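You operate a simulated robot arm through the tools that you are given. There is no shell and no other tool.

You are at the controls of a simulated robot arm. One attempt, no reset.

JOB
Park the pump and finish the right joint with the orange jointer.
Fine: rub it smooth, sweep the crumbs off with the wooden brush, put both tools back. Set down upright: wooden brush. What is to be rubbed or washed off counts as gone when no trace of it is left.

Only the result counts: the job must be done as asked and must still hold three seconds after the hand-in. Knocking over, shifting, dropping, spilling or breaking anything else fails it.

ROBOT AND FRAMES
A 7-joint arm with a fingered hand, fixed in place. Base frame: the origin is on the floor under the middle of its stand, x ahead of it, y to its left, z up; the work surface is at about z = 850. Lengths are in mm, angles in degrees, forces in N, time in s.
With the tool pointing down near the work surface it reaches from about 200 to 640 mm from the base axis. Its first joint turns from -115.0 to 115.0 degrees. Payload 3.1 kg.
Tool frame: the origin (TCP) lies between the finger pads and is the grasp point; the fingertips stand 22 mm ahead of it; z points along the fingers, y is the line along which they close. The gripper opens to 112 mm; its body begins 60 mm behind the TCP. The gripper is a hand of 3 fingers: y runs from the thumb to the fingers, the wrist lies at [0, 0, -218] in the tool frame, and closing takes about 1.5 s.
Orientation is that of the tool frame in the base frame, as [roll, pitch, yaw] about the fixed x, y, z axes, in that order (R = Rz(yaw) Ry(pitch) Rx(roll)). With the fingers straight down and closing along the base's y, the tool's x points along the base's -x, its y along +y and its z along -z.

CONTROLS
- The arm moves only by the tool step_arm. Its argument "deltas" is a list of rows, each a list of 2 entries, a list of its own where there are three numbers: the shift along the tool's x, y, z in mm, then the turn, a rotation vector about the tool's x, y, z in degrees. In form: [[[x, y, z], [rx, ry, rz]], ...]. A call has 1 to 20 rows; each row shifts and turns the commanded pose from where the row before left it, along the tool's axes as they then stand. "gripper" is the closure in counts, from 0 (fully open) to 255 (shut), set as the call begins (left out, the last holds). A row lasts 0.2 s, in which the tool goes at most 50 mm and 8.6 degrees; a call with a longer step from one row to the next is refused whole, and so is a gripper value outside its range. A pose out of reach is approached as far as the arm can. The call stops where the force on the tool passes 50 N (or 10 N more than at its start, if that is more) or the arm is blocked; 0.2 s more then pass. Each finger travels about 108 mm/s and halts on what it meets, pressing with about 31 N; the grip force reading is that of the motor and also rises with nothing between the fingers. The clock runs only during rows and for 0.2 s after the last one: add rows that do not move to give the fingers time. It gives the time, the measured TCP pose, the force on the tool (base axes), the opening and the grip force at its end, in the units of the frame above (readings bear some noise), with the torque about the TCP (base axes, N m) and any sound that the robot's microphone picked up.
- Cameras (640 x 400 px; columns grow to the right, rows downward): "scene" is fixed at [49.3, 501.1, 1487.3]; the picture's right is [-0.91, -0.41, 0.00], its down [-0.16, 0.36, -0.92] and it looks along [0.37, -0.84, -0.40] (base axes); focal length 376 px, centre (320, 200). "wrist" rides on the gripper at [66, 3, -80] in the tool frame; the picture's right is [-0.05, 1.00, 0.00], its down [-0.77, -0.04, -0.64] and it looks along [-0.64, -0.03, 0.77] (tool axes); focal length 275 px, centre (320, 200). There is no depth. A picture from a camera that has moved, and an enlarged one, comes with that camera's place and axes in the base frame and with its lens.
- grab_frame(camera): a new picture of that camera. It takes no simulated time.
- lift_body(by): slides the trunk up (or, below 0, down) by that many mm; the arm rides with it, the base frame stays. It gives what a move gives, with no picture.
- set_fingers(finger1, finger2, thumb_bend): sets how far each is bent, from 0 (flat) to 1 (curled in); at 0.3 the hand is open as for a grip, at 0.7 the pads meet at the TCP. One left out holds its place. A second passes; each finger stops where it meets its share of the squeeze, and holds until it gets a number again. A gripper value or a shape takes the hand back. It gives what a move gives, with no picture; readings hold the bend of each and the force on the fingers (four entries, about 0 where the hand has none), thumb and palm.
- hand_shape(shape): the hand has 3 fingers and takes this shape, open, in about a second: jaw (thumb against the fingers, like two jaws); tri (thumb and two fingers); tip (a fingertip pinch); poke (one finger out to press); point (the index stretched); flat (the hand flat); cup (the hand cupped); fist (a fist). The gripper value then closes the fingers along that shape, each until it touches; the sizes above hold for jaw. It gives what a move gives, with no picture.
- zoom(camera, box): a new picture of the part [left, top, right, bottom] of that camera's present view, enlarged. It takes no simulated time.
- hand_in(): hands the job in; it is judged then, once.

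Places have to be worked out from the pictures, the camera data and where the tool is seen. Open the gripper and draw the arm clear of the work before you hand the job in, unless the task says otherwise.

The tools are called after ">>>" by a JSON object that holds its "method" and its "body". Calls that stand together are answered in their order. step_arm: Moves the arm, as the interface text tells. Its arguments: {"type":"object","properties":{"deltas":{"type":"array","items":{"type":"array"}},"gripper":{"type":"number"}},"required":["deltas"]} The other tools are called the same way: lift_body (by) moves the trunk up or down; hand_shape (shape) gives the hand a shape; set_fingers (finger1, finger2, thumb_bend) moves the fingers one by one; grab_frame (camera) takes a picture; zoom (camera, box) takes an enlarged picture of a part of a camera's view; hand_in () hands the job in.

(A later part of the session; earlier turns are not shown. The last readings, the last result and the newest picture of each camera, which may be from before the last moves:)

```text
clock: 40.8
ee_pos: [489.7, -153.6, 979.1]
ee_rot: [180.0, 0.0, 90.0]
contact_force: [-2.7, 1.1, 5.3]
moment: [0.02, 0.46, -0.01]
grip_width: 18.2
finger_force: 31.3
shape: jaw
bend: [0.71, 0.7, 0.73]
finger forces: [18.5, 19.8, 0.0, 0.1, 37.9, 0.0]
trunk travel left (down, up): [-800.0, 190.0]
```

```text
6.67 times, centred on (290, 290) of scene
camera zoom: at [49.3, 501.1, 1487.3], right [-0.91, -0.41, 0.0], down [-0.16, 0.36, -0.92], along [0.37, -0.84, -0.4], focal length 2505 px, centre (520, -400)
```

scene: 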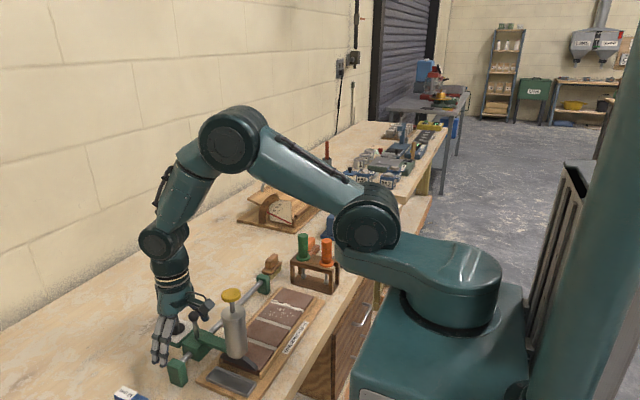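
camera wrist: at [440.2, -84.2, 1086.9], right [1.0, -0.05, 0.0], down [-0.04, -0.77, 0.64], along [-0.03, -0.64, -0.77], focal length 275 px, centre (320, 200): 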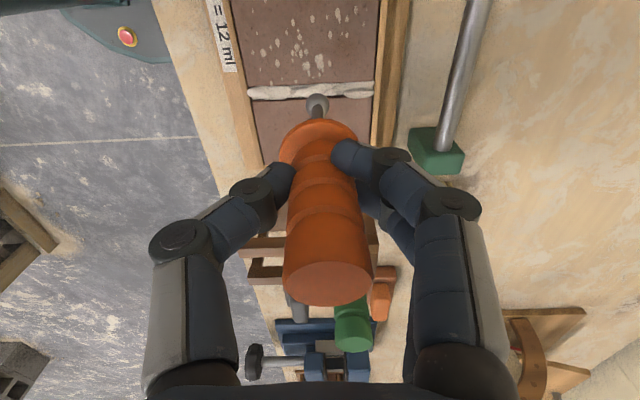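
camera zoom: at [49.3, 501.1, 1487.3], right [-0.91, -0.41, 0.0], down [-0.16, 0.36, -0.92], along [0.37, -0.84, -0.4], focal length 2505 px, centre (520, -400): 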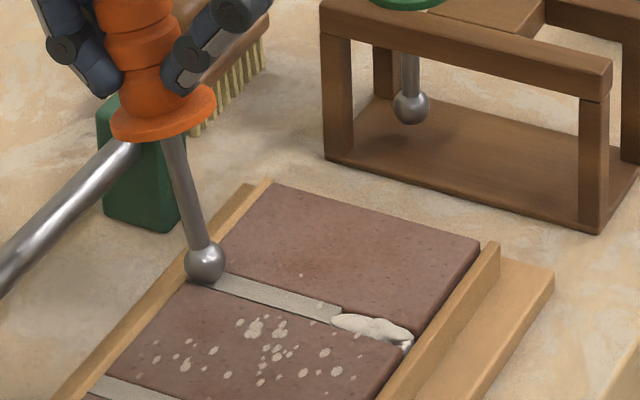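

The far half is smooth up to the lip. I lift, return to the boundary of the remaining near lump (x≈424), and check alignment there.

>>> {"method": "step_arm", "body": {"deltas": [[[0.1, -6, -3], [0, 0, 0]], [[0.1, -8, -5], [0, 0, 0]], [[0.2, -8, -6], [0, 0, 0]], [[0.4, -20, 0], [0, 0, 0]], [[0.4, -20, 0], [0, 0, 0]], [[0.1, -4, 0], [0, 0, 0]], [[0, 0, 0], [0, 0, 0]]]}}

>>> {"method": "zoom", "body": {"camera": "wrist", "box": [230, 40, 410, 150]}}

>>> {"method": "zoom", "body": {"camera": "scene", "box": [250, 260, 330, 320]}}

```text
clock: 42.4
ee_pos: [425.5, -152.1, 991.2]
ee_rot: [-180.0, 0.0, 90.0]
contact_force: [-0.4, 0.3, -1.1]
moment: [0.04, -0.02, 0.01]
grip_width: 17.8
finger_force: 30.5
shape: jaw
bend: [0.72, 0.71, 0.72]
finger forces: [14.9, 17.0, 0.1, 0.0, 27.9, 0.1]
trunk travel left (down, up): [-800.0, 190.0]
```

```text
3.56 times, centred on (320, 95) of wrist
camera zoom: at [428.5, -86.6, 1072.3], right [1.0, -0.05, 0.0], down [-0.04, -0.77, 0.64], along [-0.03, -0.64, -0.77], focal length 979 px, centre (320, 573)
```

zoom: 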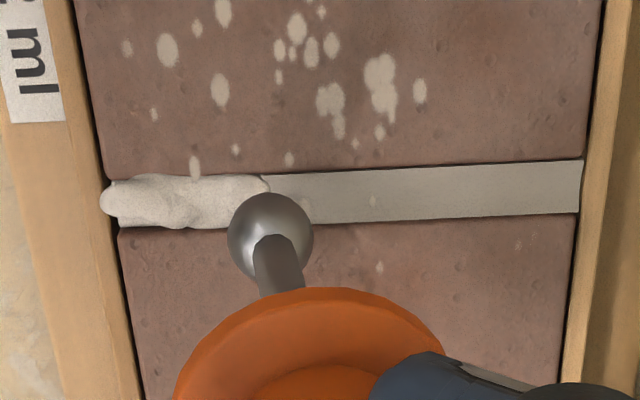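

```text
6.67 times, centred on (290, 290) of scene
camera zoom: at [49.3, 501.1, 1487.3], right [-0.91, -0.41, 0.0], down [-0.16, 0.36, -0.92], along [0.37, -0.84, -0.4], focal length 2505 px, centre (520, -400)
```

zoom: 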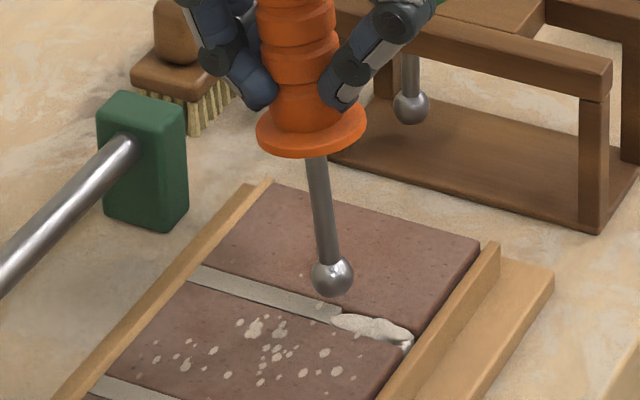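

The tool kept a small lean (ball ~7 mm toward −x), so the ball is at x≈418, right at the lump's start, but ~1 mm too far −y. I nudge +1.2 mm in y and descend for a check.

>>> {"method": "step_arm", "body": {"deltas": [[[1.2, 0, 3], [0, 0, 0]], [[0, 0, 4], [0, 0, 0]], [[0, 0, 0], [0, 0, 0]]]}}

>>> {"method": "zoom", "body": {"camera": "wrist", "box": [230, 40, 410, 150]}}

```text
clock: 43.2
ee_pos: [424.8, -151.6, 985.8]
ee_rot: [-179.9, 0.0, 90.1]
contact_force: [-0.2, 1.1, -0.4]
moment: [-0.02, -0.01, -0.03]
grip_width: 17.7
finger_force: 31.3
shape: jaw
bend: [0.72, 0.71, 0.72]
finger forces: [14.9, 17.0, 0.0, 0.0, 27.8, 0.1]
trunk travel left (down, up): [-800.0, 190.0]
```

```text
3.56 times, centred on (320, 95) of wrist
camera zoom: at [428.1, -85.8, 1065.5], right [1.0, -0.05, 0.0], down [-0.04, -0.77, 0.64], along [-0.03, -0.64, -0.77], focal length 979 px, centre (320, 573)
```

zoom: 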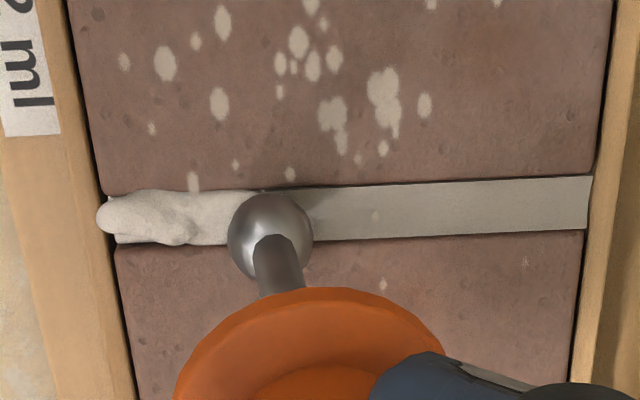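

Aligned well enough. I lower to contact.

>>> {"method": "step_arm", "body": {"deltas": [[[0.3, 0, 2], [0, 0, 0]], [[0, 0, 1.5], [0, 0, 0]], [[0, 0, 0], [0, 0, 0]]]}}

```text
clock: 44.0
ee_pos: [424.1, -150.3, 981.2]
ee_rot: [179.9, 0.0, 89.9]
contact_force: [0.1, 0.6, -1.1]
moment: [0.0, -0.03, 0.0]
grip_width: 17.5
finger_force: 30.9
shape: jaw
bend: [0.72, 0.71, 0.72]
finger forces: [14.8, 17.1, 0.0, 0.1, 27.9, 0.1]
trunk travel left (down, up): [-800.0, 190.0]
```

No contact yet (the tool has slipped up slightly in the grip). I lower another couple of millimetres.

>>> {"method": "step_arm", "body": {"deltas": [[[0, 0, 1.5], [0, 0, 0]], [[0, 0, 0], [0, 0, 0]]]}}

>>> {"method": "step_arm", "body": {"deltas": [[[0, 0, 1], [0, 0, 0]], [[0, 0, 0], [0, 0, 0]]]}}

```text
clock: 44.6
ee_pos: [425.9, -151.5, 981.8]
ee_rot: [180.0, 0.0, 90.0]
contact_force: [0.5, -0.7, 4.8]
moment: [-0.04, 0.02, -0.05]
grip_width: 17.8
finger_force: 30.7
shape: jaw
bend: [0.72, 0.71, 0.72]
finger forces: [15.1, 17.5, 0.0, 0.1, 29.0, 0.1]
trunk travel left (down, up): [-800.0, 190.0]
```

```text
clock: 45.2
ee_pos: [424.4, -151.2, 982.0]
ee_rot: [179.8, -0.1, 90.0]
contact_force: [1.5, -0.1, 10.5]
moment: [0.0, 0.0, -0.02]
grip_width: 18.2
finger_force: 31.3
shape: jaw
bend: [0.72, 0.71, 0.72]
finger forces: [16.1, 18.4, 0.1, 0.1, 30.6, 0.1]
trunk travel left (down, up): [-800.0, 190.0]
```

Contact 10 N. I now drag toward the near end.

>>> {"method": "step_arm", "body": {"deltas": [[[0.1, -4, 0], [0, 0, 0]], [[0.1, -4, 0], [0, 0, 0]], [[0.1, -4, 0], [0, 0, 0]], [[0.1, -4, 0], [0, 0, 0]]]}}

>>> {"method": "zoom", "body": {"camera": "wrist", "box": [230, 40, 410, 150]}}

>>> {"method": "zoom", "body": {"camera": "scene", "box": [260, 260, 340, 320]}}

```text
clock: 46.2
ee_pos: [406.8, -151.2, 981.0]
ee_rot: [179.9, 0.0, 90.0]
contact_force: [2.3, 0.7, 20.8]
moment: [0.04, -0.38, 0.01]
grip_width: 19.1
finger_force: 30.9
shape: jaw
bend: [0.73, 0.74, 0.71]
finger forces: [19.2, 21.1, 0.0, 0.0, 30.9, 0.1]
trunk travel left (down, up): [-800.0, 190.0]
```

```text
3.56 times, centred on (320, 95) of wrist
camera zoom: at [410.1, -84.4, 1061.1], right [1.0, -0.05, 0.0], down [-0.04, -0.77, 0.64], along [-0.03, -0.64, -0.77], focal length 979 px, centre (320, 573)
```

zoom: 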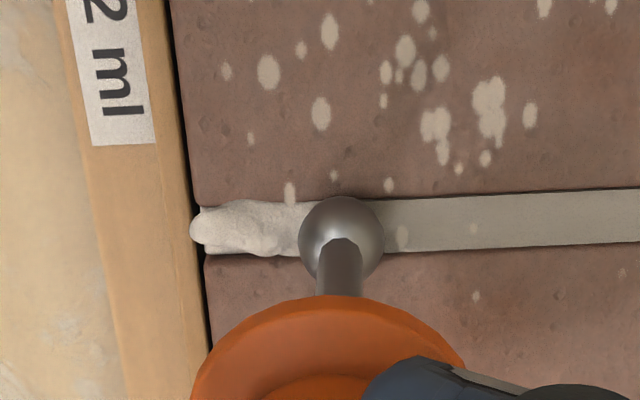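

```text
6.67 times, centred on (300, 290) of scene
camera zoom: at [49.3, 501.1, 1487.3], right [-0.91, -0.41, 0.0], down [-0.16, 0.36, -0.92], along [0.37, -0.84, -0.4], focal length 2505 px, centre (453, -400)
```

zoom: 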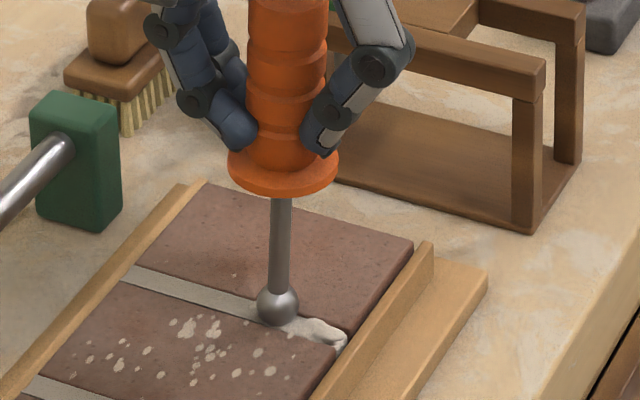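

Force rose to 21 N; I ease up ~1 mm and continue the stroke toward the near lip.

>>> {"method": "step_arm", "body": {"deltas": [[[0.1, -3, -0.8], [0, 0, 0]], [[0.1, -4, 0], [0, 0, 0]], [[0.1, -4, 0], [0, 0, 0]], [[0.1, -4, 0], [0, 0, 0]]]}}

>>> {"method": "zoom", "body": {"camera": "wrist", "box": [230, 40, 410, 150]}}

>>> {"method": "zoom", "body": {"camera": "scene", "box": [260, 260, 340, 320]}}

```text
clock: 47.2
ee_pos: [392.5, -150.3, 980.7]
ee_rot: [179.8, -0.1, 89.9]
contact_force: [3.5, 1.1, 15.3]
moment: [0.09, -0.43, 0.0]
grip_width: 19.0
finger_force: 31.3
shape: jaw
bend: [0.73, 0.74, 0.71]
finger forces: [19.9, 21.0, 0.1, 0.1, 29.7, 0.1]
trunk travel left (down, up): [-800.0, 190.0]
```

```text
3.56 times, centred on (320, 95) of wrist
camera zoom: at [396.0, -84.7, 1061.0], right [1.0, -0.05, 0.0], down [-0.04, -0.77, 0.64], along [-0.03, -0.64, -0.77], focal length 979 px, centre (320, 573)
```

zoom: 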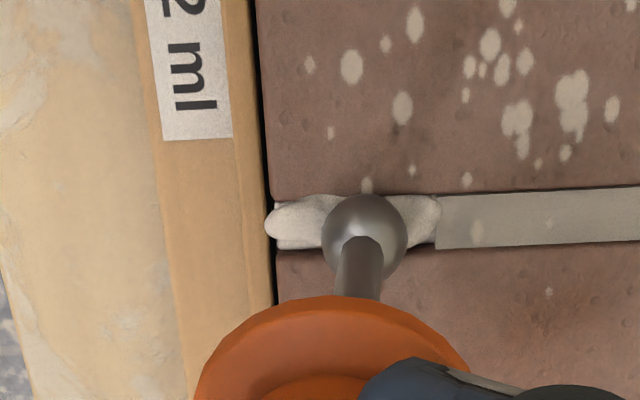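

```text
6.67 times, centred on (300, 290) of scene
camera zoom: at [49.3, 501.1, 1487.3], right [-0.91, -0.41, 0.0], down [-0.16, 0.36, -0.92], along [0.37, -0.84, -0.4], focal length 2505 px, centre (453, -400)
```

zoom: 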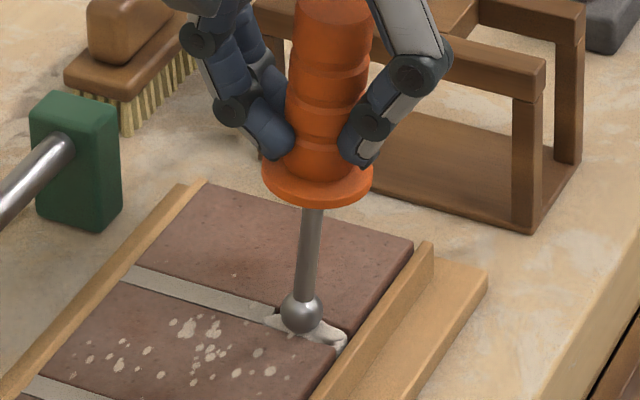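

>>> {"method": "step_arm", "body": {"deltas": [[[0.1, -4, 0], [0, 0, 0]], [[0.1, -4, 0], [0, 0, 0]], [[0.1, -3, 0], [0, 0, 0]]]}}

>>> {"method": "zoom", "body": {"camera": "wrist", "box": [230, 40, 410, 150]}}

>>> {"method": "zoom", "body": {"camera": "scene", "box": [260, 260, 340, 320]}}

```text
clock: 48.0
ee_pos: [383.4, -150.4, 981.5]
ee_rot: [-180.0, 0.0, 89.9]
contact_force: [2.0, 0.3, 3.2]
moment: [0.05, -0.21, 0.01]
grip_width: 18.5
finger_force: 31.5
shape: jaw
bend: [0.73, 0.74, 0.7]
finger forces: [15.9, 20.1, 0.0, 0.0, 27.5, 0.1]
trunk travel left (down, up): [-800.0, 190.0]
```

```text
3.56 times, centred on (320, 95) of wrist
camera zoom: at [386.4, -84.6, 1061.4], right [1.0, -0.05, 0.0], down [-0.04, -0.77, 0.64], along [-0.03, -0.64, -0.77], focal length 979 px, centre (320, 573)
```

zoom: 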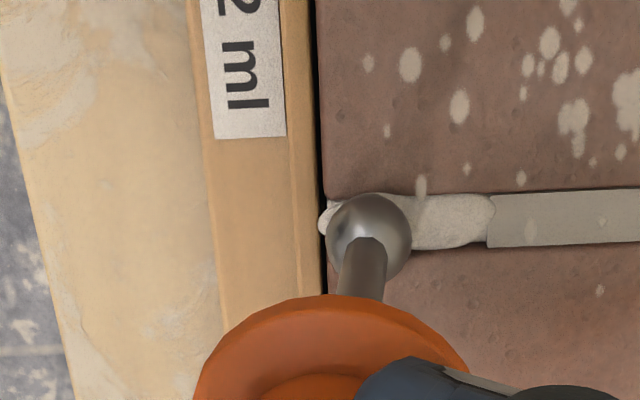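

```text
6.67 times, centred on (300, 290) of scene
camera zoom: at [49.3, 501.1, 1487.3], right [-0.91, -0.41, 0.0], down [-0.16, 0.36, -0.92], along [0.37, -0.84, -0.4], focal length 2505 px, centre (453, -400)
```

zoom: 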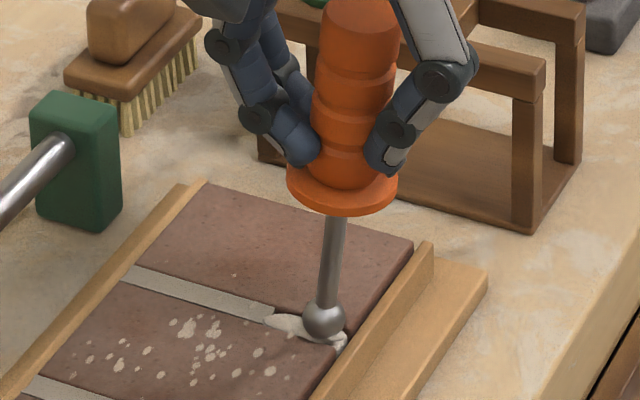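

The ball reached the near end but this lump isn't smooth yet — likely it needs another pass. I push slightly further to the lip, then reverse the stroke.

>>> {"method": "step_arm", "body": {"deltas": [[[0.1, -4, 0.3], [0, 0, 0]], [[0.1, -4, 0.2], [0, 0, 0]], [[0, 4, 0], [0, 0, 0]], [[0, 4, 0], [0, 0, 0]], [[-0.1, 4, 0], [0, 0, 0]], [[-0.1, 4, 0], [0, 0, 0]]]}}

>>> {"method": "zoom", "body": {"camera": "wrist", "box": [230, 40, 410, 150]}}

```text
clock: 49.4
ee_pos: [390.4, -151.6, 980.3]
ee_rot: [-179.9, 0.0, 90.0]
contact_force: [-1.2, -0.3, 1.2]
moment: [0.06, 0.18, -0.01]
grip_width: 18.3
finger_force: 30.6
shape: jaw
bend: [0.73, 0.72, 0.71]
finger forces: [15.5, 16.9, 0.1, 0.0, 29.5, 0.1]
trunk travel left (down, up): [-800.0, 190.0]
```

```text
3.56 times, centred on (320, 95) of wrist
camera zoom: at [394.0, -84.9, 1061.9], right [1.0, -0.05, 0.0], down [-0.04, -0.77, 0.64], along [-0.03, -0.64, -0.77], focal length 979 px, centre (320, 573)
```

zoom: 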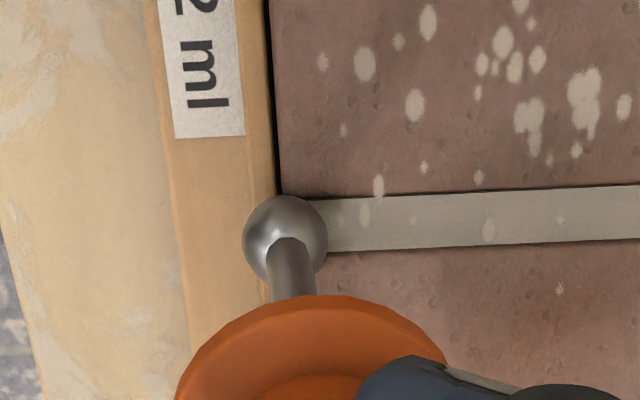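

The near segment turned smooth right up to the lip. I lift off and inspect the whole joint.

>>> {"method": "step_arm", "body": {"deltas": [[[0, 2, -4], [0, 0, 0]], [[0, 0, -10], [0, 0, 0]], [[0, 0, -20], [0, 0, 0]], [[-10, 0, -30], [0, 0, 0]], [[0, 0, 0], [0, 0, 0]]]}}

>>> {"method": "grab_frame", "body": {"camera": "wrist"}}

>>> {"method": "zoom", "body": {"camera": "wrist", "box": [240, 20, 420, 150]}}

>>> {"method": "zoom", "body": {"camera": "scene", "box": [250, 270, 330, 330]}}

```text
clock: 50.6
ee_pos: [391.3, -159.9, 1043.9]
ee_rot: [-179.9, 0.1, 90.0]
contact_force: [-0.6, -0.5, -1.5]
moment: [0.04, 0.02, -0.01]
grip_width: 17.9
finger_force: 31.3
shape: jaw
bend: [0.72, 0.72, 0.71]
finger forces: [14.6, 16.8, 0.1, 0.0, 27.3, 0.1]
trunk travel left (down, up): [-800.0, 190.0]
```

```text
taken
camera wrist: at [395.0, -94.1, 1123.0], right [1.0, -0.05, 0.0], down [-0.04, -0.77, 0.64], along [-0.03, -0.64, -0.77], focal length 275 px, centre (320, 200)
```

wrist: 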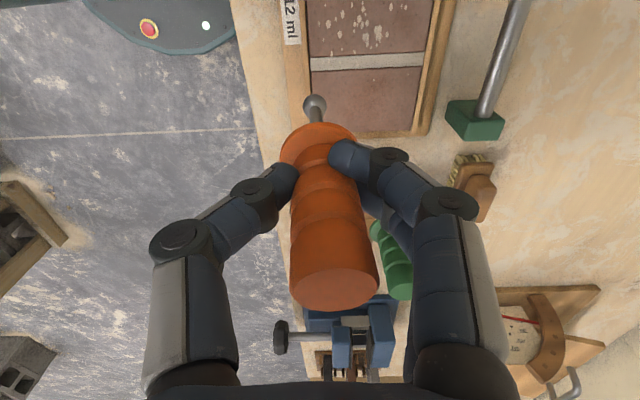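

```text
3.08 times, centred on (330, 85) of wrist
camera zoom: at [395.0, -94.1, 1123.0], right [1.0, -0.05, 0.0], down [-0.04, -0.77, 0.64], along [-0.03, -0.64, -0.77], focal length 847 px, centre (289, 554)
```

zoom: 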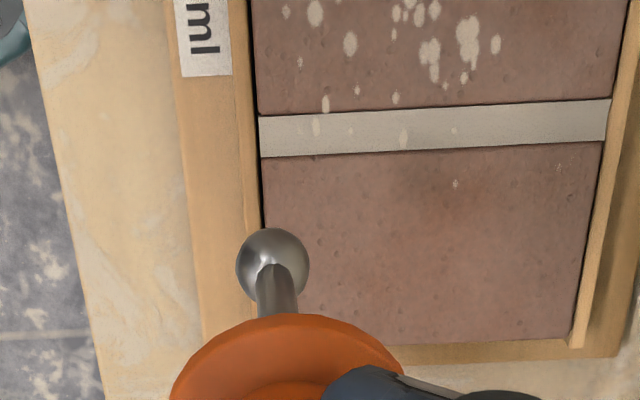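

```text
6.67 times, centred on (290, 300) of scene
camera zoom: at [49.3, 501.1, 1487.3], right [-0.91, -0.41, 0.0], down [-0.16, 0.36, -0.92], along [0.37, -0.84, -0.4], focal length 2505 px, centre (520, -467)
```

zoom: 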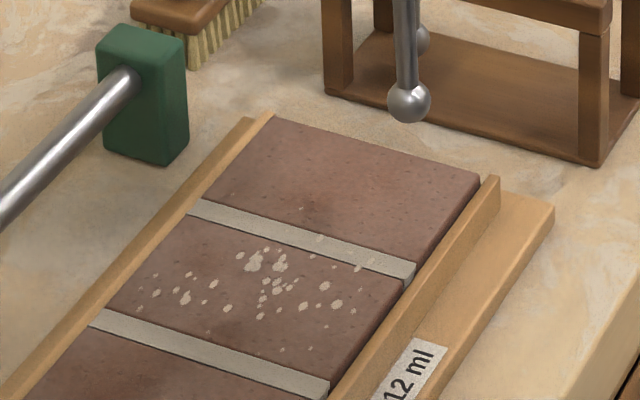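

The right joint is now smooth end to end; crumbs remain on the second tile and across the joint. Next I return the jointer: rise, turn the hand back, and move over the rack slot.

>>> {"method": "step_arm", "body": {"deltas": [[[0, 0, -22], [0, 0, 0]], [[0, 0, -22], [0, 0, 0]], [[0, 0, 0], [0, 0, -8.2]], [[0, 0, 0], [0, 0, -8.2]], [[0, 0, 0], [0, 0, -8.2]], [[0, 0, 0], [0, 0, -8.2]], [[0, 0, 0], [0, 0, -8.2]], [[0, 0, 0], [0, 0, -8.2]], [[0, 0, 0], [0, 0, -8.2]], [[0, 0, 0], [0, 0, -8.2]], [[0, 0, 0], [0, 0, -8.2]], [[0, 0, 0], [0, 0, -8.2]], [[0, 0, 0], [0, 0, -8]], [[2.3, -34, 0], [0, 0, 0]], [[2.3, -34, 0], [0, 0, 0]], [[2.3, -34, 0], [0, 0, 0]], [[2.3, -33, 0], [0, 0, 0]], [[0, 0, 0], [0, 0, 0]]]}}

>>> {"method": "grab_frame", "body": {"camera": "wrist"}}

>>> {"method": "zoom", "body": {"camera": "scene", "box": [240, 140, 400, 290]}}

```text
clock: 54.4
ee_pos: [383.7, -295.4, 1090.3]
ee_rot: [-180.0, 0.0, 179.9]
contact_force: [-0.4, 0.0, -0.1]
moment: [0.0, 0.0, 0.02]
grip_width: 17.2
finger_force: 30.5
shape: jaw
bend: [0.72, 0.72, 0.71]
finger forces: [13.5, 17.6, 0.1, 0.1, 26.8, 0.0]
trunk travel left (down, up): [-800.0, 190.0]
```

```text
taken
camera wrist: at [318.2, -292.0, 1170.8], right [0.05, 1.0, 0.0], down [0.77, -0.04, 0.64], along [0.64, -0.03, -0.77], focal length 275 px, centre (320, 200)
```

wrist: 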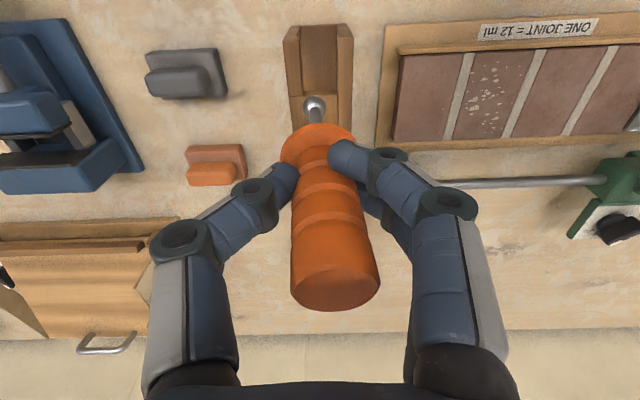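

```text
2.67 times, centred on (320, 215) of scene
camera zoom: at [49.3, 501.1, 1487.3], right [-0.91, -0.41, 0.0], down [-0.16, 0.36, -0.92], along [0.37, -0.84, -0.4], focal length 1002 px, centre (320, 160)
```

zoom: 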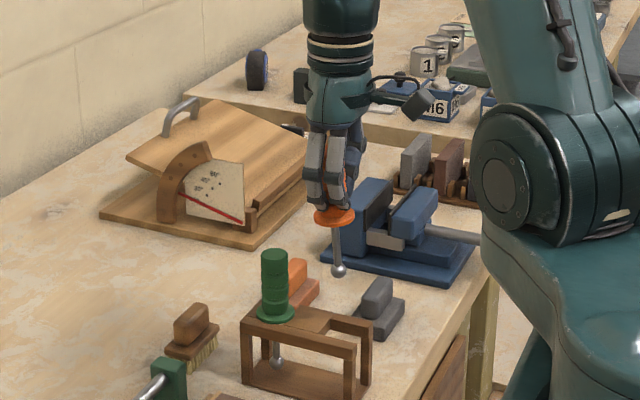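

The jointer leans ~2.5° in the grip; I'll tilt the hand by −2.4° about tool x to make it vertical, nudge −1.2 mm in x, and descend to just above the seat.

>>> {"method": "step_arm", "body": {"deltas": [[[1.2, 0, 0], [-2.4, 0, 0]], [[0, -1, 24], [0, 0, 0]], [[0, -1, 24], [0, 0, 0]], [[0, -1, 24], [0, 0, 0]], [[0, 0, 0], [0, 0, 0]]]}}

>>> {"method": "grab_frame", "body": {"camera": "wrist"}}

>>> {"method": "zoom", "body": {"camera": "wrist", "box": [250, 20, 390, 160]}}

>>> {"method": "zoom", "body": {"camera": "scene", "box": [280, 200, 360, 290]}}

```text
clock: 55.6
ee_pos: [383.6, -292.6, 1017.0]
ee_rot: [177.6, 0.0, 180.0]
contact_force: [-0.8, 0.3, -1.4]
moment: [0.0, 0.01, 0.02]
grip_width: 17.7
finger_force: 31.4
shape: jaw
bend: [0.72, 0.72, 0.71]
finger forces: [14.2, 18.1, 0.0, 0.0, 26.7, 0.0]
trunk travel left (down, up): [-800.0, 190.0]
```

```text
taken
camera wrist: at [317.2, -294.2, 1097.1], right [0.05, 1.0, 0.04], down [0.77, -0.06, 0.63], along [0.64, 0.0, -0.77], focal length 275 px, centre (320, 200)
```

wrist: 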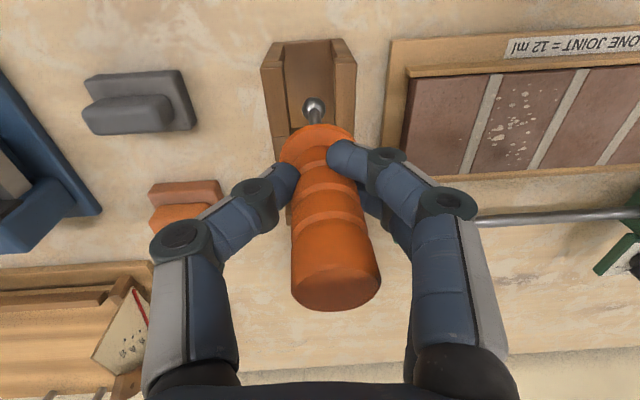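

```text
2.86 times, centred on (320, 90) of wrist
camera zoom: at [317.2, -294.2, 1097.1], right [0.05, 1.0, 0.04], down [0.77, -0.06, 0.63], along [0.64, 0.0, -0.77], focal length 786 px, centre (320, 514)
```

zoom: 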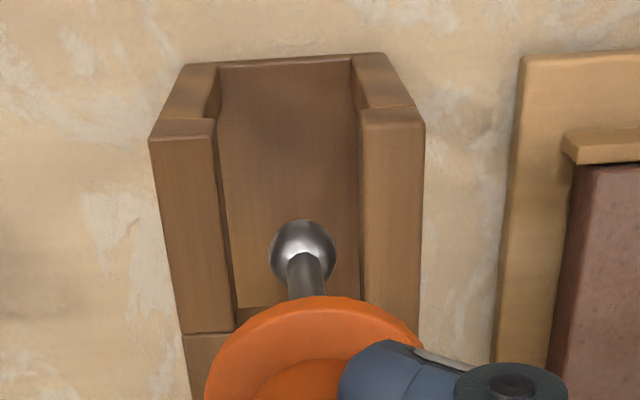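

```text
4.44 times, centred on (320, 245) of scene
camera zoom: at [49.3, 501.1, 1487.3], right [-0.91, -0.41, 0.0], down [-0.16, 0.36, -0.92], along [0.37, -0.84, -0.4], focal length 1670 px, centre (320, 0)
```

zoom: 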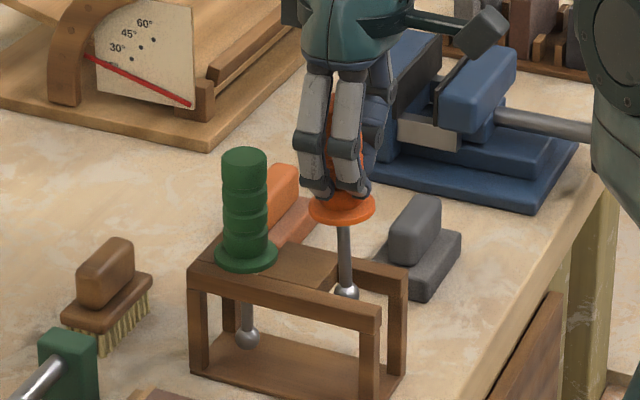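

The ball is entering the slot about 2 mm to the +y side. I correct −1.8 mm in y, −1.2 mm in x while descending further.

>>> {"method": "step_arm", "body": {"deltas": [[[1.2, -1.8, 0], [0, 0, 0]], [[0, -0.67, 16], [0, 0, 0]], [[0, -0.67, 16], [0, 0, 0]], [[0, 0, 0], [0, 0, 0]]]}}

>>> {"method": "grab_frame", "body": {"camera": "wrist"}}

>>> {"method": "zoom", "body": {"camera": "scene", "box": [280, 200, 360, 290]}}

```text
clock: 56.6
ee_pos: [379.7, -295.4, 983.0]
ee_rot: [177.6, 0.0, 179.9]
contact_force: [-0.1, 0.2, -0.2]
moment: [0.0, 0.01, -0.01]
grip_width: 17.6
finger_force: 31.3
shape: jaw
bend: [0.72, 0.72, 0.71]
finger forces: [14.5, 18.3, 0.0, 0.1, 26.5, 0.1]
trunk travel left (down, up): [-800.0, 190.0]
```

```text
taken
camera wrist: at [315.3, -296.8, 1063.5], right [0.05, 1.0, 0.04], down [0.77, -0.06, 0.63], along [0.64, 0.0, -0.77], focal length 275 px, centre (320, 200)
```

wrist: 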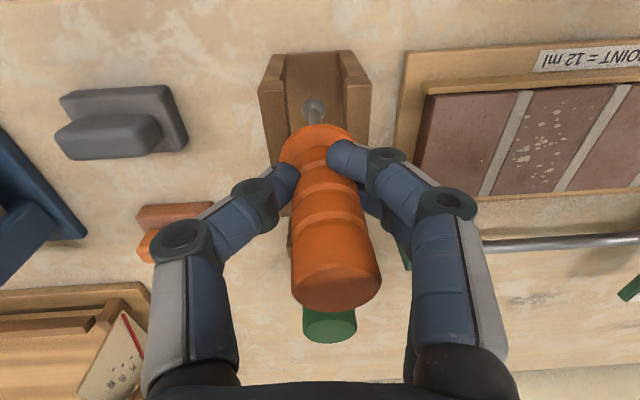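

```text
4.44 times, centred on (320, 245) of scene
camera zoom: at [49.3, 501.1, 1487.3], right [-0.91, -0.41, 0.0], down [-0.16, 0.36, -0.92], along [0.37, -0.84, -0.4], focal length 1670 px, centre (320, 0)
```

zoom: 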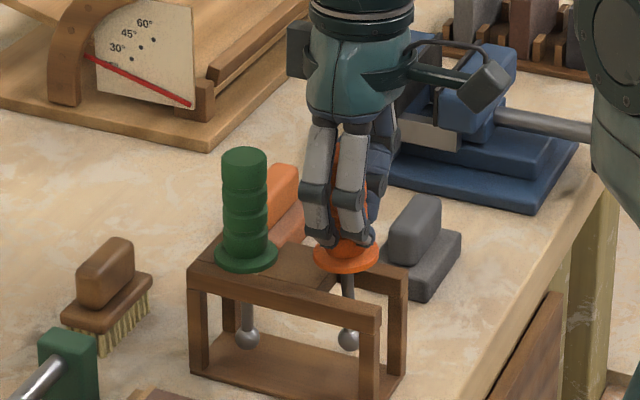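

The position matches the original (ball at the same image column). I descend gently until the flange seats.

>>> {"method": "step_arm", "body": {"deltas": [[[-0.7, 0.2, 7], [0, 0, 0]], [[0, -0.3, 6], [0, 0, 0]], [[0, -0.1, 2], [0, 0, 0]], [[0, 0, 0], [0, 0, 0]]]}}

>>> {"method": "zoom", "body": {"camera": "scene", "box": [280, 200, 360, 290]}}

```text
clock: 57.6
ee_pos: [382.2, -296.6, 968.8]
ee_rot: [177.6, 0.0, -180.0]
contact_force: [0.3, -0.2, -1.3]
moment: [-0.01, 0.02, -0.01]
grip_width: 17.6
finger_force: 30.9
shape: jaw
bend: [0.72, 0.72, 0.71]
finger forces: [14.6, 18.2, 0.0, 0.0, 26.6, 0.0]
trunk travel left (down, up): [-800.0, 190.0]
```

```text
4.44 times, centred on (320, 245) of scene
camera zoom: at [49.3, 501.1, 1487.3], right [-0.91, -0.41, 0.0], down [-0.16, 0.36, -0.92], along [0.37, -0.84, -0.4], focal length 1670 px, centre (320, 0)
```

zoom: 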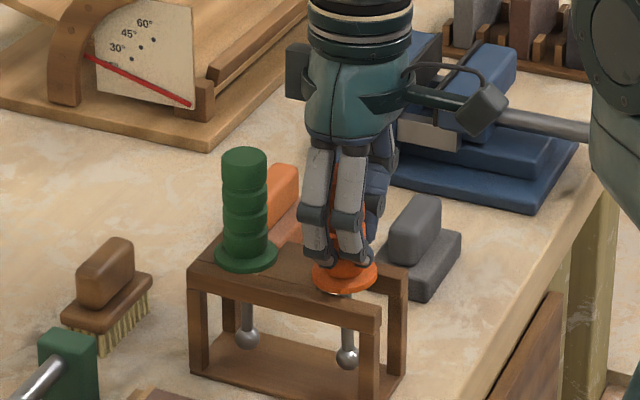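

>>> {"method": "step_arm", "body": {"deltas": [[[0, 0.7, 1.5], [0, 0, 0]], [[0, 0, 1.5], [0, 0, 0]], [[0, 0, 0], [0, 0, 0]]]}}

```text
clock: 58.4
ee_pos: [382.1, -295.7, 965.9]
ee_rot: [177.6, 0.0, 179.9]
contact_force: [0.9, 0.7, -1.9]
moment: [-0.02, 0.0, 0.01]
grip_width: 17.7
finger_force: 30.6
shape: jaw
bend: [0.72, 0.72, 0.71]
finger forces: [14.6, 18.2, 0.0, 0.0, 26.6, 0.0]
trunk travel left (down, up): [-800.0, 190.0]
```

No contact yet at 966; I continue down in 1.5 mm steps until the flange touches.

>>> {"method": "step_arm", "body": {"deltas": [[[0, 0, 1.5], [0, 0, 0]], [[0, 0, 0], [0, 0, 0]]]}}

>>> {"method": "step_arm", "body": {"deltas": [[[0, 0, 1.2], [0, 0, 0]], [[0, 0, 0], [0, 0, 0]]]}}

>>> {"method": "zoom", "body": {"camera": "scene", "box": [290, 220, 360, 290]}}

```text
clock: 59.0
ee_pos: [382.6, -296.0, 965.0]
ee_rot: [177.6, 0.0, 180.0]
contact_force: [0.4, -0.5, 0.5]
moment: [0.03, -0.04, -0.04]
grip_width: 17.3
finger_force: 31.0
shape: jaw
bend: [0.73, 0.72, 0.71]
finger forces: [14.3, 18.6, 0.1, 0.1, 26.8, 0.1]
trunk travel left (down, up): [-800.0, 190.0]
```

```text
clock: 59.6
ee_pos: [381.9, -294.7, 963.4]
ee_rot: [177.7, 0.1, -180.0]
contact_force: [0.3, -1.8, 7.4]
moment: [0.04, -0.07, -0.01]
grip_width: 17.7
finger_force: 31.2
shape: jaw
bend: [0.73, 0.73, 0.71]
finger forces: [13.4, 19.1, 0.1, 0.0, 29.1, 0.0]
trunk travel left (down, up): [-800.0, 190.0]
```

```text
5.71 times, centred on (325, 255) of scene
camera zoom: at [49.3, 501.1, 1487.3], right [-0.91, -0.41, 0.0], down [-0.16, 0.36, -0.92], along [0.37, -0.84, -0.4], focal length 2147 px, centre (291, -114)
```

zoom: 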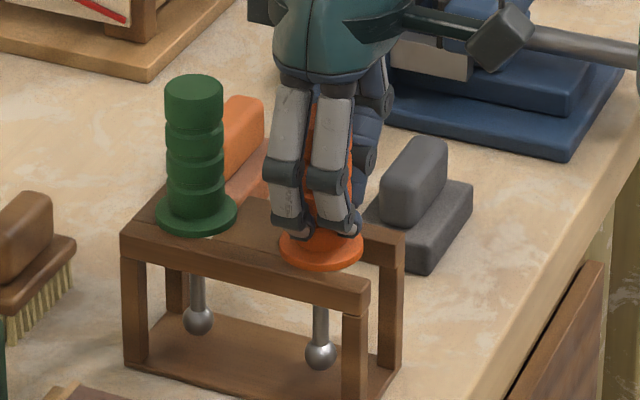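

The flange is seated (7 N). I ease up slightly and open the hand.

>>> {"method": "step_arm", "body": {"deltas": [[[0, 0, -0.8], [0, 0, 0]], [[0, 0, 0], [0, 0, 0]]]}}

>>> {"method": "step_arm", "body": {"deltas": [[[0, 0, 0], [0, 0, 0]], [[0, 0, 0], [0, 0, 0]], [[0, 0, 0], [0, 0, 0]], [[0, 0, 0], [0, 0, 0]], [[0, 0, 0], [0, 0, 0]], [[0, 0, 0], [0, 0, 0]]], "gripper": 0}}

>>> {"method": "grab_frame", "body": {"camera": "wrist"}}

>>> {"method": "zoom", "body": {"camera": "scene", "box": [290, 220, 360, 290]}}

```text
clock: 60.2
ee_pos: [381.4, -294.2, 964.6]
ee_rot: [177.6, 0.1, 180.0]
contact_force: [0.2, 0.3, 1.2]
moment: [0.0, -0.04, 0.0]
grip_width: 17.4
finger_force: 31.4
shape: jaw
bend: [0.73, 0.73, 0.71]
finger forces: [15.1, 19.8, 0.1, 0.0, 27.2, 0.0]
trunk travel left (down, up): [-800.0, 190.0]
```

```text
clock: 61.6
ee_pos: [382.5, -295.3, 964.6]
ee_rot: [177.6, -0.1, 180.0]
contact_force: [0.5, -0.6, 0.2]
moment: [-0.03, 0.03, -0.01]
grip_width: 112.1
finger_force: 0.1
shape: jaw
bend: [0.3, 0.3, 0.3]
finger forces: [0.0, 0.0, 0.1, 0.1, 0.0, 0.1]
trunk travel left (down, up): [-800.0, 190.0]
```

```text
taken
camera wrist: at [315.8, -295.5, 1045.3], right [0.05, 1.0, 0.04], down [0.77, -0.06, 0.63], along [0.64, 0.0, -0.77], focal length 275 px, centre (320, 200)
```

wrist: 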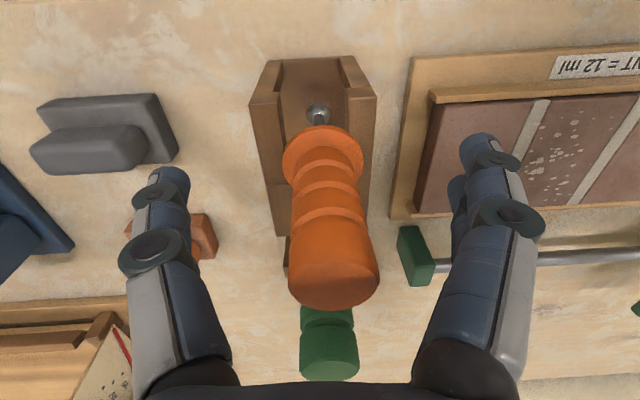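

```text
5.71 times, centred on (325, 255) of scene
camera zoom: at [49.3, 501.1, 1487.3], right [-0.91, -0.41, 0.0], down [-0.16, 0.36, -0.92], along [0.37, -0.84, -0.4], focal length 2147 px, centre (291, -114)
```

zoom: 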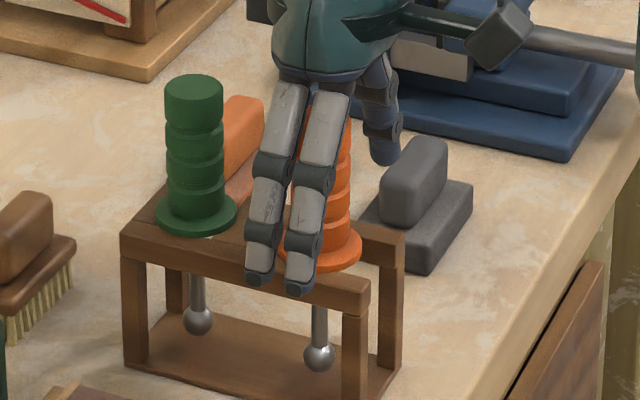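

The jointer stands back in its slot. I rise straight up, undo the hand tilt and look at the result and the brush.

>>> {"method": "step_arm", "body": {"deltas": [[[0, 0.84, -20], [0, 0, 0]], [[0, 1.26, -30], [0, 0, 0]], [[0, 1.26, -30], [0, 0, 0]], [[0, 1.26, -30], [0, 0, 0]], [[0, 0, 0], [2.4, 0, 0]], [[30, 15, -20], [0, 0, 0]], [[0, 0, 0], [0, 0, 0]]]}}

>>> {"method": "grab_frame", "body": {"camera": "wrist"}}

>>> {"method": "zoom", "body": {"camera": "scene", "box": [240, 220, 360, 300]}}

```text
clock: 63.2
ee_pos: [353.7, -279.1, 1094.9]
ee_rot: [-180.0, -0.1, -180.0]
contact_force: [1.3, 0.0, 0.5]
moment: [0.03, 0.01, 0.01]
grip_width: 112.1
finger_force: 0.1
shape: jaw
bend: [0.3, 0.3, 0.3]
finger forces: [0.0, 0.1, 0.0, 0.0, 0.1, 0.0]
trunk travel left (down, up): [-800.0, 190.0]
```

```text
taken
camera wrist: at [286.5, -276.2, 1176.6], right [0.05, 1.0, 0.0], down [0.77, -0.04, 0.63], along [0.63, -0.03, -0.77], focal length 275 px, centre (320, 200)
```

wrist: 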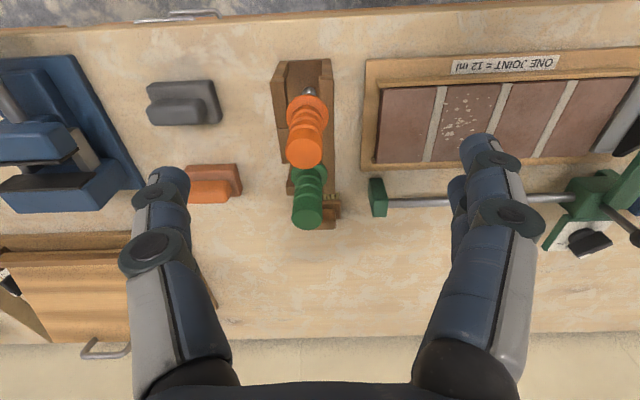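

```text
5.00 times, centred on (300, 260) of scene
camera zoom: at [49.3, 501.1, 1487.3], right [-0.91, -0.41, 0.0], down [-0.16, 0.36, -0.92], along [0.37, -0.84, -0.4], focal length 1879 px, centre (420, -100)
```

zoom: 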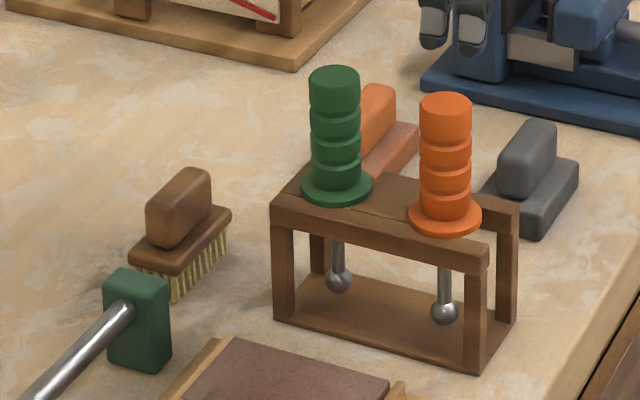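

>>> {"method": "zoom", "body": {"camera": "scene", "box": [280, 230, 350, 290]}}

>>> {"method": "zoom", "body": {"camera": "wrist", "box": [250, 40, 370, 240]}}

```text
6.67 times, centred on (315, 260) of scene
camera zoom: at [49.3, 501.1, 1487.3], right [-0.91, -0.41, 0.0], down [-0.16, 0.36, -0.92], along [0.37, -0.84, -0.4], focal length 2505 px, centre (353, -200)
```

zoom: 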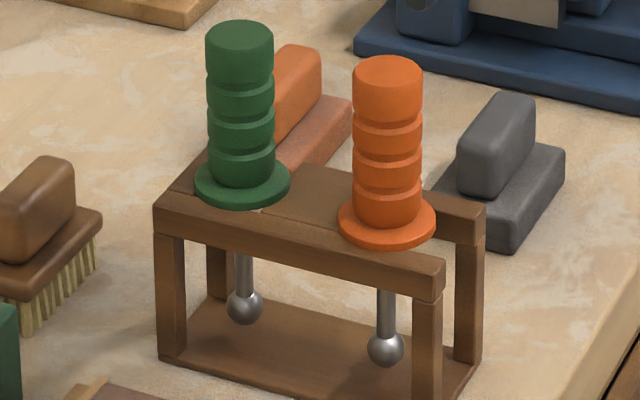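

```text
2.00 times, centred on (310, 140) of wrist
camera zoom: at [286.5, -276.2, 1176.6], right [0.05, 1.0, 0.0], down [0.77, -0.04, 0.63], along [0.63, -0.03, -0.77], focal length 551 px, centre (340, 320)
```

zoom: 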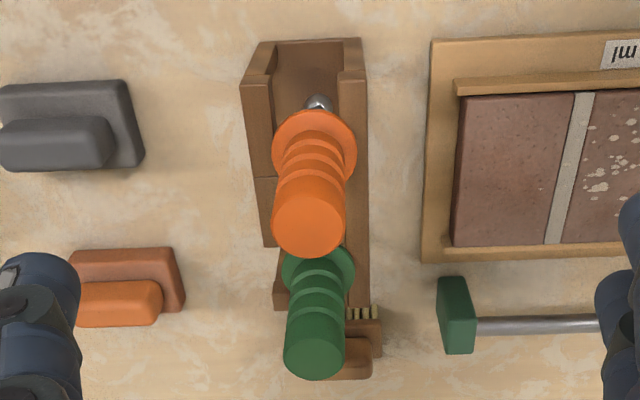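

The jointer is upright in its slot. Next the brush at ≈(545,−287): I rotate the hand 90° (so it can pinch the handle block across x) and move to a viewpoint looking at the brush from the +y side.

>>> {"method": "step_arm", "body": {"deltas": [[[0, 0, 0], [0, 0, 8.2]], [[0, 0, 0], [0, 0, 8.2]], [[0, 0, 0], [0, 0, 8.2]], [[0, 0, 0], [0, 0, 8.2]], [[0, 0, 0], [0, 0, 8.2]], [[0, 0, 0], [0, 0, 8.2]], [[0, 0, 0], [0, 0, 8.2]], [[0, 0, 0], [0, 0, 8.2]], [[0, 0, 0], [0, 0, 8.2]], [[0, 0, 0], [0, 0, 8.2]], [[0, 0, 0], [0, 0, 8]], [[23.2, 31.9, 5], [0, 0, 0]], [[23.2, 31.9, 5], [0, 0, 0]], [[23.2, 31.9, 5], [0, 0, 0]], [[23.2, 31.9, 5], [0, 0, 0]], [[23.2, 31.9, 5], [0, 0, 0]], [[23.2, 31.9, 5], [0, 0, 0]], [[0, 0, 0], [0, 0, 0]]]}}

>>> {"method": "grab_frame", "body": {"camera": "wrist"}}

>>> {"method": "grab_frame", "body": {"camera": "scene"}}

```text
clock: 67.0
ee_pos: [545.8, -139.0, 1063.8]
ee_rot: [180.0, 0.0, 90.0]
contact_force: [-1.0, 0.6, -0.8]
moment: [-0.02, -0.01, 0.02]
grip_width: 111.9
finger_force: 0.1
shape: jaw
bend: [0.3, 0.3, 0.3]
finger forces: [0.0, 0.0, 0.0, 0.1, 0.1, 0.1]
trunk travel left (down, up): [-800.0, 190.0]
```

```text
taken
camera wrist: at [548.7, -74.1, 1143.7], right [1.0, -0.05, 0.0], down [-0.04, -0.77, 0.64], along [-0.03, -0.63, -0.77], focal length 275 px, centre (320, 200)
```

wrist: 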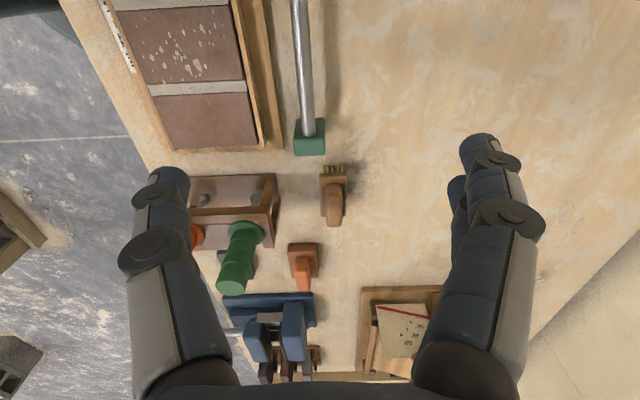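

```text
taken
```

scene: 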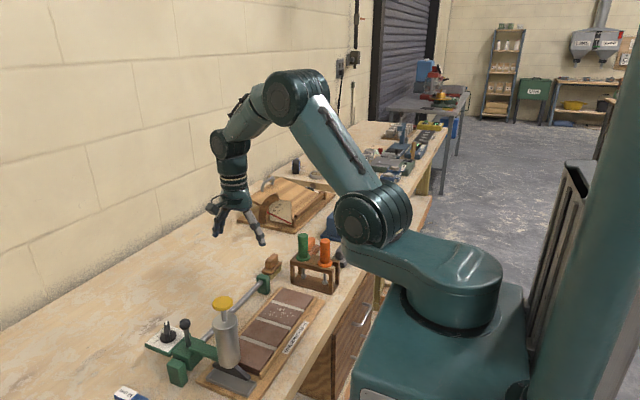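

>>> {"method": "zoom", "body": {"camera": "wrist", "box": [280, 110, 400, 270]}}

>>> {"method": "zoom", "body": {"camera": "scene", "box": [240, 240, 310, 300]}}

>>> {"method": "zoom", "body": {"camera": "wrist", "box": [100, 0, 300, 160]}}

```text
2.50 times, centred on (340, 190) of wrist
camera zoom: at [548.7, -74.1, 1143.7], right [1.0, -0.05, 0.0], down [-0.04, -0.77, 0.64], along [-0.03, -0.63, -0.77], focal length 688 px, centre (270, 225)
```

zoom: 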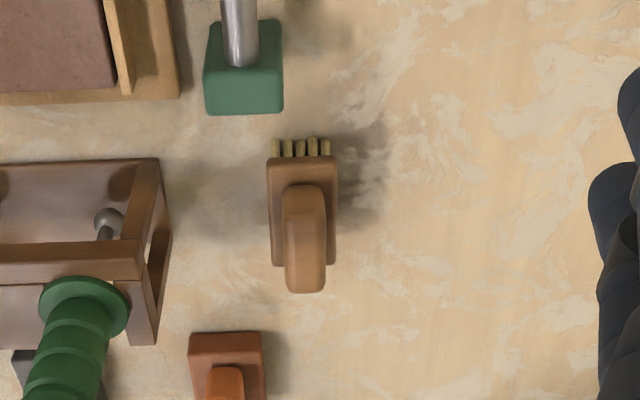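

```text
6.67 times, centred on (275, 270) of scene
camera zoom: at [49.3, 501.1, 1487.3], right [-0.91, -0.41, 0.0], down [-0.16, 0.36, -0.92], along [0.37, -0.84, -0.4], focal length 2505 px, centre (620, -267)
```

zoom: 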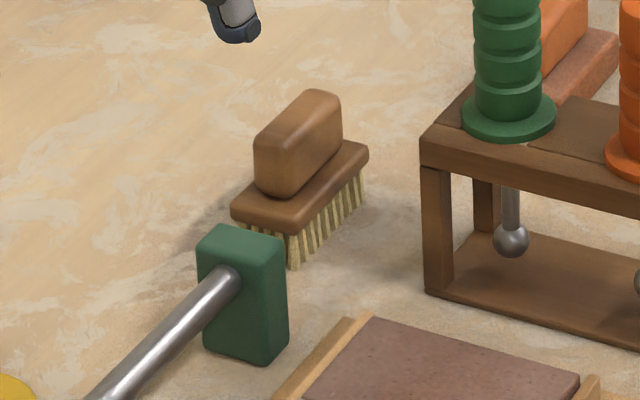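

```text
2.50 times, centred on (200, 80) of wrist
camera zoom: at [548.7, -74.1, 1143.7], right [1.0, -0.05, 0.0], down [-0.04, -0.77, 0.64], along [-0.03, -0.63, -0.77], focal length 688 px, centre (620, 500)
```

zoom: 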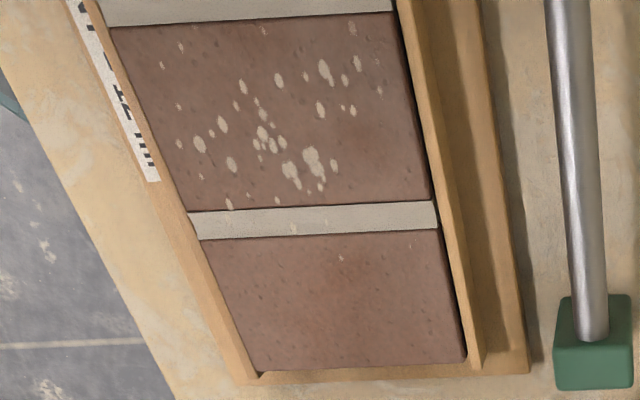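

Brush measured: handle block ≈20 mm wide in x, 40 mm long in y, centred ≈(554.5,−287), top z≈907, board top ≈878. I partly close the hand (to clear the green jointer) and move above it.

>>> {"method": "step_arm", "body": {"deltas": [[[-37, 2.2, 0], [0, 0, 0]], [[-37, 2.2, 0], [0, 0, 0]], [[-37, 2.2, 0], [0, 0, 0]], [[-37, 2.2, 0], [0, 0, 0]], [[0, 0, 30], [0, 0, 0]], [[0, 0, 30], [0, 0, 0]], [[0, 0, 0], [0, 0, 0]]], "gripper": 125}}

>>> {"method": "grab_frame", "body": {"camera": "wrist"}}

>>> {"method": "zoom", "body": {"camera": "scene", "box": [200, 180, 340, 300]}}

```text
clock: 68.6
ee_pos: [551.8, -289.5, 1002.4]
ee_rot: [-179.9, 0.0, 89.9]
contact_force: [-0.3, -0.6, 0.9]
moment: [0.03, -0.03, -0.01]
grip_width: 57.4
finger_force: 0.1
shape: jaw
bend: [0.72, 0.72, 0.7]
finger forces: [0.0, 0.0, 0.1, 0.1, 0.0, 0.0]
trunk travel left (down, up): [-800.0, 190.0]
```

```text
taken
camera wrist: at [555.0, -223.7, 1082.6], right [1.0, -0.05, 0.0], down [-0.04, -0.77, 0.64], along [-0.03, -0.64, -0.77], focal length 275 px, centre (320, 200)
```

wrist: 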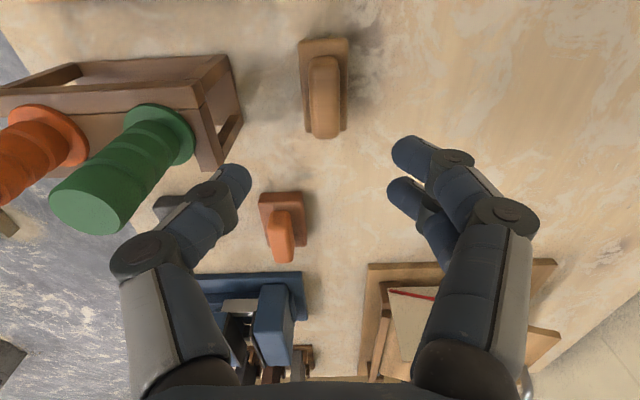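

```text
3.33 times, centred on (270, 240) of scene
camera zoom: at [49.3, 501.1, 1487.3], right [-0.91, -0.41, 0.0], down [-0.16, 0.36, -0.92], along [0.37, -0.84, -0.4], focal length 1252 px, centre (487, 67)
```

zoom: 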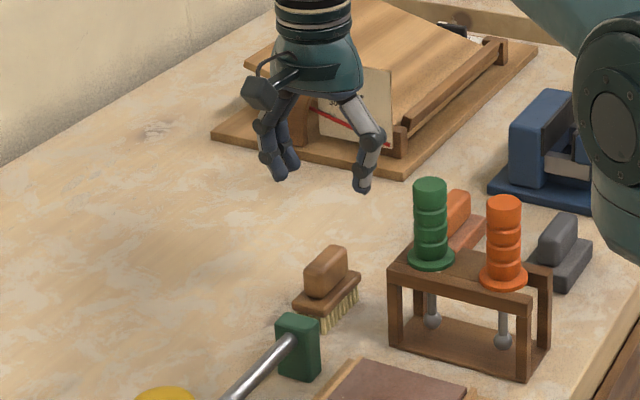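

>>> {"method": "zoom", "body": {"camera": "wrist", "box": [260, 20, 380, 150]}}

```text
3.08 times, centred on (320, 85) of wrist
camera zoom: at [555.0, -223.7, 1082.6], right [1.0, -0.05, 0.0], down [-0.04, -0.77, 0.64], along [-0.03, -0.64, -0.77], focal length 847 px, centre (320, 554)
```

zoom: 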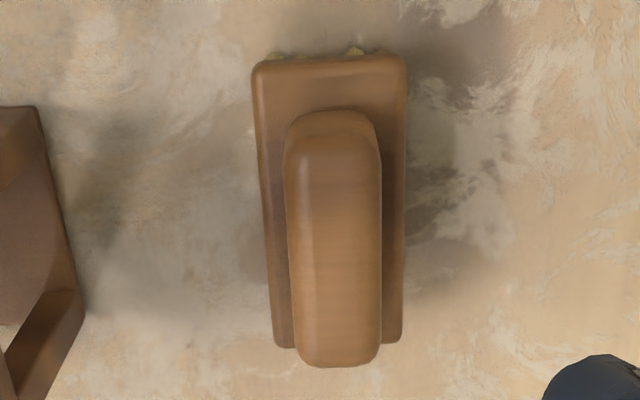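

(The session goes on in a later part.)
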